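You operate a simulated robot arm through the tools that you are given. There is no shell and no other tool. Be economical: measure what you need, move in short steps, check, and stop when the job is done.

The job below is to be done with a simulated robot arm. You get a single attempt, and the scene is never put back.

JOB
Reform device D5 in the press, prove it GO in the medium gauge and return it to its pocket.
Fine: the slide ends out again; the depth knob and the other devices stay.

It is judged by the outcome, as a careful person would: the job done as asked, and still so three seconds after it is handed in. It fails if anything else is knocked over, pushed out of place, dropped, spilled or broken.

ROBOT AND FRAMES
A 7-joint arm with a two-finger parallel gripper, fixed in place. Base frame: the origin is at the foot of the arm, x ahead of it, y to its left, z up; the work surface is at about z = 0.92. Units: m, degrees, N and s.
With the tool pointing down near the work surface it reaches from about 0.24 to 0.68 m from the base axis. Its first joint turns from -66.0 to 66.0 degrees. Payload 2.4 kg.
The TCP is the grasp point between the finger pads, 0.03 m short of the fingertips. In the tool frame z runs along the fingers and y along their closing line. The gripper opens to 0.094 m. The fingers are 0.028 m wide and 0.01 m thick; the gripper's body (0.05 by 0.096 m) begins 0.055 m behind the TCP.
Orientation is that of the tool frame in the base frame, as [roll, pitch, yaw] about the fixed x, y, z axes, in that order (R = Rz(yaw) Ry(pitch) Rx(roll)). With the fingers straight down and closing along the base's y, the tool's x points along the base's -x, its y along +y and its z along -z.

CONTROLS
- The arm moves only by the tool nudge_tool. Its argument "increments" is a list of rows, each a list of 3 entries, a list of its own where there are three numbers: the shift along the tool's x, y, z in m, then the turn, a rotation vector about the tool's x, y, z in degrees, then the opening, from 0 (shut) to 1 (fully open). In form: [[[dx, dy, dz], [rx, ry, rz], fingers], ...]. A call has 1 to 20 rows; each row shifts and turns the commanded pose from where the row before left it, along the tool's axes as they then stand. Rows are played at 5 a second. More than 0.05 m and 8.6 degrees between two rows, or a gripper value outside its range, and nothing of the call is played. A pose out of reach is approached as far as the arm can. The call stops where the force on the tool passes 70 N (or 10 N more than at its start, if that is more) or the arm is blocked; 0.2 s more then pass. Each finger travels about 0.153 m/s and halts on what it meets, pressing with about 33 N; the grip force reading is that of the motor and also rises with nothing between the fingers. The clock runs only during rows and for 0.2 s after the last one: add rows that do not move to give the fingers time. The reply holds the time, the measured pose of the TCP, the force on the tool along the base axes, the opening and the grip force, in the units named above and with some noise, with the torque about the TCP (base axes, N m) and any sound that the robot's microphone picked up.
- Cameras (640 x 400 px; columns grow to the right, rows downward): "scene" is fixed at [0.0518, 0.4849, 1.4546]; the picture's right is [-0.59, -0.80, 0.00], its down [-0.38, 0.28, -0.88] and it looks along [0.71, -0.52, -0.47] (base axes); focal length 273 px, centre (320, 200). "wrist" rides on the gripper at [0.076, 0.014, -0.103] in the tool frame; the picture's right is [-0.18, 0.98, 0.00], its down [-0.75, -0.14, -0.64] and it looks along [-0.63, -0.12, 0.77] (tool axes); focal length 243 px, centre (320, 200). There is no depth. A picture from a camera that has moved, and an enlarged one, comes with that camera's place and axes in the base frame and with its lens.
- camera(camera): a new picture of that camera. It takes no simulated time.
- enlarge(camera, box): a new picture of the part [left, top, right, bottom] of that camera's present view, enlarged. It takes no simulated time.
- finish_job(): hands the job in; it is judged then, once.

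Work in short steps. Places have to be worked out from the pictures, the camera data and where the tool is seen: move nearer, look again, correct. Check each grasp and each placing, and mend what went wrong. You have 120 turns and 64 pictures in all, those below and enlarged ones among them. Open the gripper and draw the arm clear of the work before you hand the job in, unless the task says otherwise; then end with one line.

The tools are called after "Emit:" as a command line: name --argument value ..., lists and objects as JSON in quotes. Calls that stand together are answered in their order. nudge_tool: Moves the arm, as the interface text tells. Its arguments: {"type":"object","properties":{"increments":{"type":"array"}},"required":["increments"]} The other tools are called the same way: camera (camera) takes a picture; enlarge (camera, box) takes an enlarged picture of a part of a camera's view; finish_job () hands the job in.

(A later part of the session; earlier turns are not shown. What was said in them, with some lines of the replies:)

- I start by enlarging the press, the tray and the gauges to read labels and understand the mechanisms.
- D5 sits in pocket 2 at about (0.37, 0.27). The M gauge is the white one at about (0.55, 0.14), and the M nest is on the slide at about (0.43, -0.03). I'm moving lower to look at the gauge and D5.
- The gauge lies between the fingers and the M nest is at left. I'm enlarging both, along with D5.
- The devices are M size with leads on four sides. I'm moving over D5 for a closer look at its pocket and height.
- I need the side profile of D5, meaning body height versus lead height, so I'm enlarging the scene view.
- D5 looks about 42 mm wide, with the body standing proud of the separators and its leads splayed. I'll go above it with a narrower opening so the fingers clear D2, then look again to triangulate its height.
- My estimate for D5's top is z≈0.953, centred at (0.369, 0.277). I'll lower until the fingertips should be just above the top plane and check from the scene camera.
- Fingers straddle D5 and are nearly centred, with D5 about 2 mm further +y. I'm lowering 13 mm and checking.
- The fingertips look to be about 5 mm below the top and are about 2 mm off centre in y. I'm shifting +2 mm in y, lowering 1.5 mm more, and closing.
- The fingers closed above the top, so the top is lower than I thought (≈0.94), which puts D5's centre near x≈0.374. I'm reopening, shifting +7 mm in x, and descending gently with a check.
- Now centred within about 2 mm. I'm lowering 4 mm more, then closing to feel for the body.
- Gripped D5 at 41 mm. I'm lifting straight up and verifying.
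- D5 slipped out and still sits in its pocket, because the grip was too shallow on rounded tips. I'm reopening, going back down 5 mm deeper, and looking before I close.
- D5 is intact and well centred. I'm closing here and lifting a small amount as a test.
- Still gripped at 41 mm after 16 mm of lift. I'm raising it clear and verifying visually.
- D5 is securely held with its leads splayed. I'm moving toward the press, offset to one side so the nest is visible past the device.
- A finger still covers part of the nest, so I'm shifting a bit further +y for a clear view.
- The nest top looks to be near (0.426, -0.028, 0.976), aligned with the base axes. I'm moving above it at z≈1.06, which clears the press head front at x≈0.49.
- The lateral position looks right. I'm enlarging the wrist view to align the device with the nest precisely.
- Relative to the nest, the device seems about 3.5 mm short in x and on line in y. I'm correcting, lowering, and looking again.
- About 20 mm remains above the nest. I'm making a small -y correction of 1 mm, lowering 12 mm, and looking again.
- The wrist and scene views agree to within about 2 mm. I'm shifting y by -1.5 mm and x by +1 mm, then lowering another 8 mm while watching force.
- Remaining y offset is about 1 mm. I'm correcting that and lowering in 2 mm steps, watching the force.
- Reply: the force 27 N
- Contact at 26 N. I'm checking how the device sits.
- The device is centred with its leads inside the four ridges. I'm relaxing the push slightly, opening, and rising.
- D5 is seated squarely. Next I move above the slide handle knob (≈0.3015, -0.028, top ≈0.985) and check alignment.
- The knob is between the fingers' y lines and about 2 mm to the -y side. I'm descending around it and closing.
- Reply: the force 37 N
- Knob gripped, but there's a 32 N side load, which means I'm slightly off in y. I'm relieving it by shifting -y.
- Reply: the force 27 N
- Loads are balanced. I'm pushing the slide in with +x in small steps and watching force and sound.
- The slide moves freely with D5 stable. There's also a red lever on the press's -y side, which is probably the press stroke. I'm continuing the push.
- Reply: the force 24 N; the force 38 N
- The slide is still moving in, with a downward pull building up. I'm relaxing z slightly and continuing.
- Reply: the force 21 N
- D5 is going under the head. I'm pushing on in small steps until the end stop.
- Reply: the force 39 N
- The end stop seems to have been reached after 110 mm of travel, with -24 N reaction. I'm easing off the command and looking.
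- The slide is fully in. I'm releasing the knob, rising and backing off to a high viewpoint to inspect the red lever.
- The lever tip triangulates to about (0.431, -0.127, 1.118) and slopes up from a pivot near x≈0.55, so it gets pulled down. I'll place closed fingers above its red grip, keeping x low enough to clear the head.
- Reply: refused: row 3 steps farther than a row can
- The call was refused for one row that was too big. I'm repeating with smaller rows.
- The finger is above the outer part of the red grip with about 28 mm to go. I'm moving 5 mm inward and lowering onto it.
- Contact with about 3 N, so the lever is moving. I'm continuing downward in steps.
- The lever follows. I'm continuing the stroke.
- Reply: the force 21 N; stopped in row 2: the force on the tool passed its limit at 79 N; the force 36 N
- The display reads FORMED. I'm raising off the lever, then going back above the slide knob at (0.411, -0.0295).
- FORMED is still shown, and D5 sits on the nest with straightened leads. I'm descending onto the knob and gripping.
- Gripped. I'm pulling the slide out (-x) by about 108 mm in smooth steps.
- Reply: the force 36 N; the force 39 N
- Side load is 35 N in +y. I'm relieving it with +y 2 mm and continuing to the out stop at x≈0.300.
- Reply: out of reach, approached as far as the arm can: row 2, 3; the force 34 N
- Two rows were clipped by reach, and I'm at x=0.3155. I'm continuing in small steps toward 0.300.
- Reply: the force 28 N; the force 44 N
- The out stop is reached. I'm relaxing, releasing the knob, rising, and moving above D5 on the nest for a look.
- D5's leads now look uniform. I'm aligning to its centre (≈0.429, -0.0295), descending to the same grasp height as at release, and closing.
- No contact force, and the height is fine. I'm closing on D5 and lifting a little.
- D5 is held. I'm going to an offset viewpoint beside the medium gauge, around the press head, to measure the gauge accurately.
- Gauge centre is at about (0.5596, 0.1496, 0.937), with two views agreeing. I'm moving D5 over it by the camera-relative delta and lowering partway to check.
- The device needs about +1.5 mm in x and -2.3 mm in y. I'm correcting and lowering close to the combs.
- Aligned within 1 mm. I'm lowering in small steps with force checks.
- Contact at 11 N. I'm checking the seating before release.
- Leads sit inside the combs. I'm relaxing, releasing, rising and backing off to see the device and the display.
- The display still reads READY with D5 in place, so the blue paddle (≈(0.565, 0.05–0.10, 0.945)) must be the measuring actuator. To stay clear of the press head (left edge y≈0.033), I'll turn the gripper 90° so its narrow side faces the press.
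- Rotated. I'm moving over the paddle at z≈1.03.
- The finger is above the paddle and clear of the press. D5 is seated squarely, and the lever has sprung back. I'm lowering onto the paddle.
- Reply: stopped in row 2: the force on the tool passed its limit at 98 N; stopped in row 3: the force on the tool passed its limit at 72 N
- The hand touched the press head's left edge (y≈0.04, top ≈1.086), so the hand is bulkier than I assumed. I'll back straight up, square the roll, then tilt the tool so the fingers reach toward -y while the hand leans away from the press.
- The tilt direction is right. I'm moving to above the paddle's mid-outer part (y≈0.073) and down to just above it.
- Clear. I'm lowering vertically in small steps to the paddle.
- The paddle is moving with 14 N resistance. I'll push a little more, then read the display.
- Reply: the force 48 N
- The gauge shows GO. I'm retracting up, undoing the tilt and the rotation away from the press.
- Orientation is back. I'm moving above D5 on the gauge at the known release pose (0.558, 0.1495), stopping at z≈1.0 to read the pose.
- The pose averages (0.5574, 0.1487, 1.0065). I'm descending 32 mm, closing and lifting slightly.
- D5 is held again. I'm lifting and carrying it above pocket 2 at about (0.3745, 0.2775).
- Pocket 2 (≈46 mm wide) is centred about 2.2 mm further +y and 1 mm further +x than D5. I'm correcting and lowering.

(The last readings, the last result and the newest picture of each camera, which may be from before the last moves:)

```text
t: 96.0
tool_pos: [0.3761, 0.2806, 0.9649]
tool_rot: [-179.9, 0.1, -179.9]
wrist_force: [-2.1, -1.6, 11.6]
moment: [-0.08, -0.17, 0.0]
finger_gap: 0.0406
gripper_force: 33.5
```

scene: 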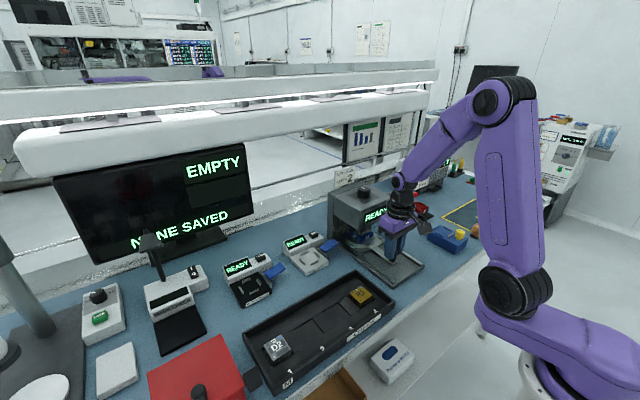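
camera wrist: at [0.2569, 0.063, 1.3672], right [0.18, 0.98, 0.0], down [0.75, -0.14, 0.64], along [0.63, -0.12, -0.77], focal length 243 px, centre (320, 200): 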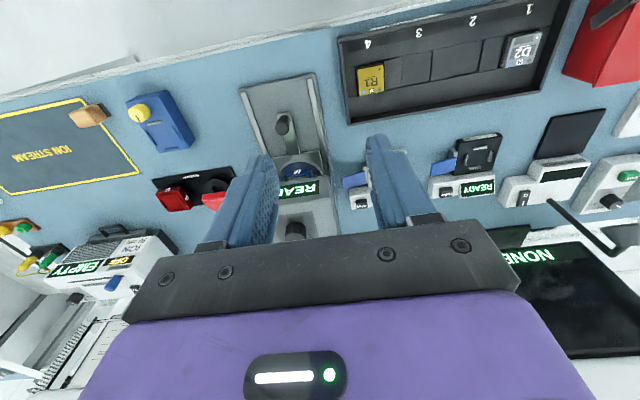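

Contact at z≈0.965, slightly higher than expected, with moments suggesting +x-side contact. I'm checking visually before pressing further.

Emit:
enlarge --camera "wrist" --box '[220, 60, 420, 200]'

```text
2.86 times, centred on (320, 130) of wrist
camera zoom: at [0.3003, 0.2935, 1.0664], right [0.18, 0.98, 0.0], down [0.75, -0.14, 0.64], along [0.63, -0.12, -0.77], focal length 693 px, centre (320, 400)
```

zoom: 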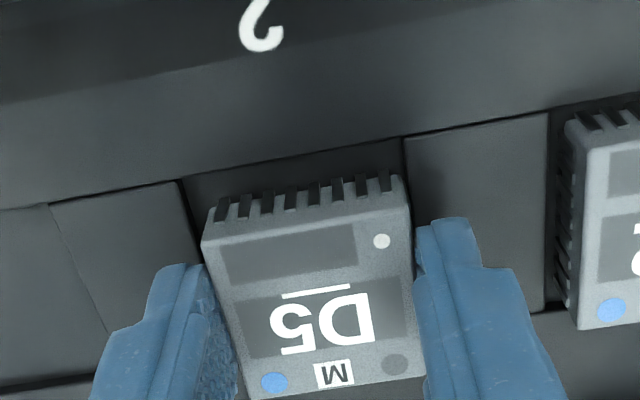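

D5 is about 3 mm too far +x, touching the rear rim of the pocket. I'm lifting slightly, shifting -x by 2.7 mm and -y by 0.7 mm, and lowering again.

Emit:
nudge_tool --increments '[[[0, 0, -0.004], [0, 0, 0], 0.3], [[0.0027, -0.0007, 0], [0, 0, 0], 0.3], [[0, 0, 0.003], [0, 0, 0], 0.3], [[0, 0, 0.0015], [0, 0, 0], 0.3], [[0, 0, 0], [0, 0, 0], 0.3]]'

Emit:
nudge_tool --increments '[[[0, 0, 0.0015], [0, 0, 0], 0.3], [[0, 0, 0], [0, 0, 0], 0.3]]'

```text
t: 97.2
tool_pos: [0.372, 0.2806, 0.9632]
tool_rot: [-179.9, 0.0, -180.0]
wrist_force: [-0.1, 0.5, -0.3]
moment: [-0.02, -0.01, -0.01]
finger_gap: 0.0406
gripper_force: 32.5
```

```text
t: 97.8
tool_pos: [0.3722, 0.2791, 0.9618]
tool_rot: [-179.8, 0.1, 180.0]
wrist_force: [-0.4, -0.4, -0.4]
moment: [-0.01, 0.01, -0.02]
finger_gap: 0.041
gripper_force: 33.3
```

No force now, so it's entering the pocket. I'm lowering further in 1.5 mm steps.

Emit:
nudge_tool --increments '[[[0, 0, 0.0015], [0, 0, 0], 0.3], [[0, 0, 0], [0, 0, 0], 0.3]]'

Emit:
nudge_tool --increments '[[[0, 0, 0.001], [0, 0, 0], 0.3], [[0, 0, 0], [0, 0, 0], 0.3]]'

```text
t: 98.4
tool_pos: [0.3729, 0.2808, 0.9609]
tool_rot: [-180.0, 0.1, 179.9]
wrist_force: [-1.4, 0.2, 3.0]
moment: [0.01, -0.02, -0.01]
finger_gap: 0.041
gripper_force: 32.5
```

```text
t: 99.0
tool_pos: [0.3726, 0.2795, 0.9603]
tool_rot: [180.0, 0.1, -179.9]
wrist_force: [-5.0, -1.1, 18.0]
moment: [-0.04, 0.16, 0.02]
finger_gap: 0.0405
gripper_force: 32.8
```

It bottomed at z≈0.9605, the original seated height. I'm relaxing, releasing, rising and drawing clear.

Emit:
nudge_tool --increments '[[[0, 0, -0.0008], [0, 0, 0], 0.3], [[0, 0, 0], [0, 0, 0], 0.46], [[0, 0, 0], [0, 0, 0], 0.56], [[0, 0, 0], [0, 0, 0], 0.58], [[0, 0, -0.015], [0, 0, 0], 0.58], [[0, 0, -0.035], [0, 0, 0], 0.58], [[0, 0, -0.045], [0, 0, 0], 0.58], [[0, -0.02, -0.04], [0, 0, 0], 0.7], [[0.01, -0.03, -0.035], [0, 0, 0], 1], [[0.02, -0.04, -0.02], [0, 0, 0], 1], [[0, -0.04, 0], [0, 0, 0], 1], [[0, -0.04, 0], [0, 0, 0], 1], [[0, 0, -0.04], [0, 0, 0], 1], [[0, 0, -0.04], [0, 0, 0], 1], [[0, 0, 0], [0, 0, 0], 1]]'

Emit:
enlarge --camera "scene" --box '[220, 160, 470, 390]'

```text
t: 102.2
tool_pos: [0.341, 0.1114, 1.2328]
tool_rot: [-179.9, 0.1, 180.0]
wrist_force: [-0.2, 0.1, 0.3]
moment: [0.02, -0.02, -0.02]
finger_gap: 0.094
gripper_force: 0.0
```

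```text
1.74 times, centred on (345, 275) of scene
camera zoom: at [0.0518, 0.4849, 1.4546], right [-0.59, -0.8, 0.0], down [-0.38, 0.28, -0.88], along [0.71, -0.52, -0.47], focal length 475 px, centre (276, 70)
```

zoom: 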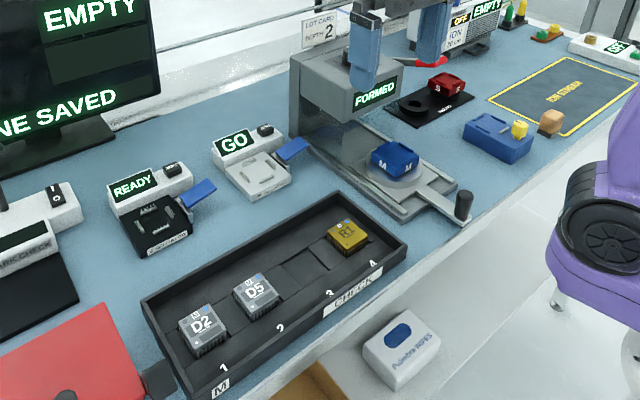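

D5 is level in pocket 2, the gauge shows GO and the slide is out. D2, R1 and the depth knob look unmoved, and the arm is clear, so I'm handing in.

Emit:
finish_job

```text
The job is handed in.
```

D5 was reformed in the press (display read FORMED), read GO in the medium gauge and is back in pocket 2; the slide is out, and the depth knob and other devices look unmoved. The gripper hand bumped the press head once on the way to the gauge paddle, stopping at 98 N and then 72 N; nothing looked out of place afterwards.
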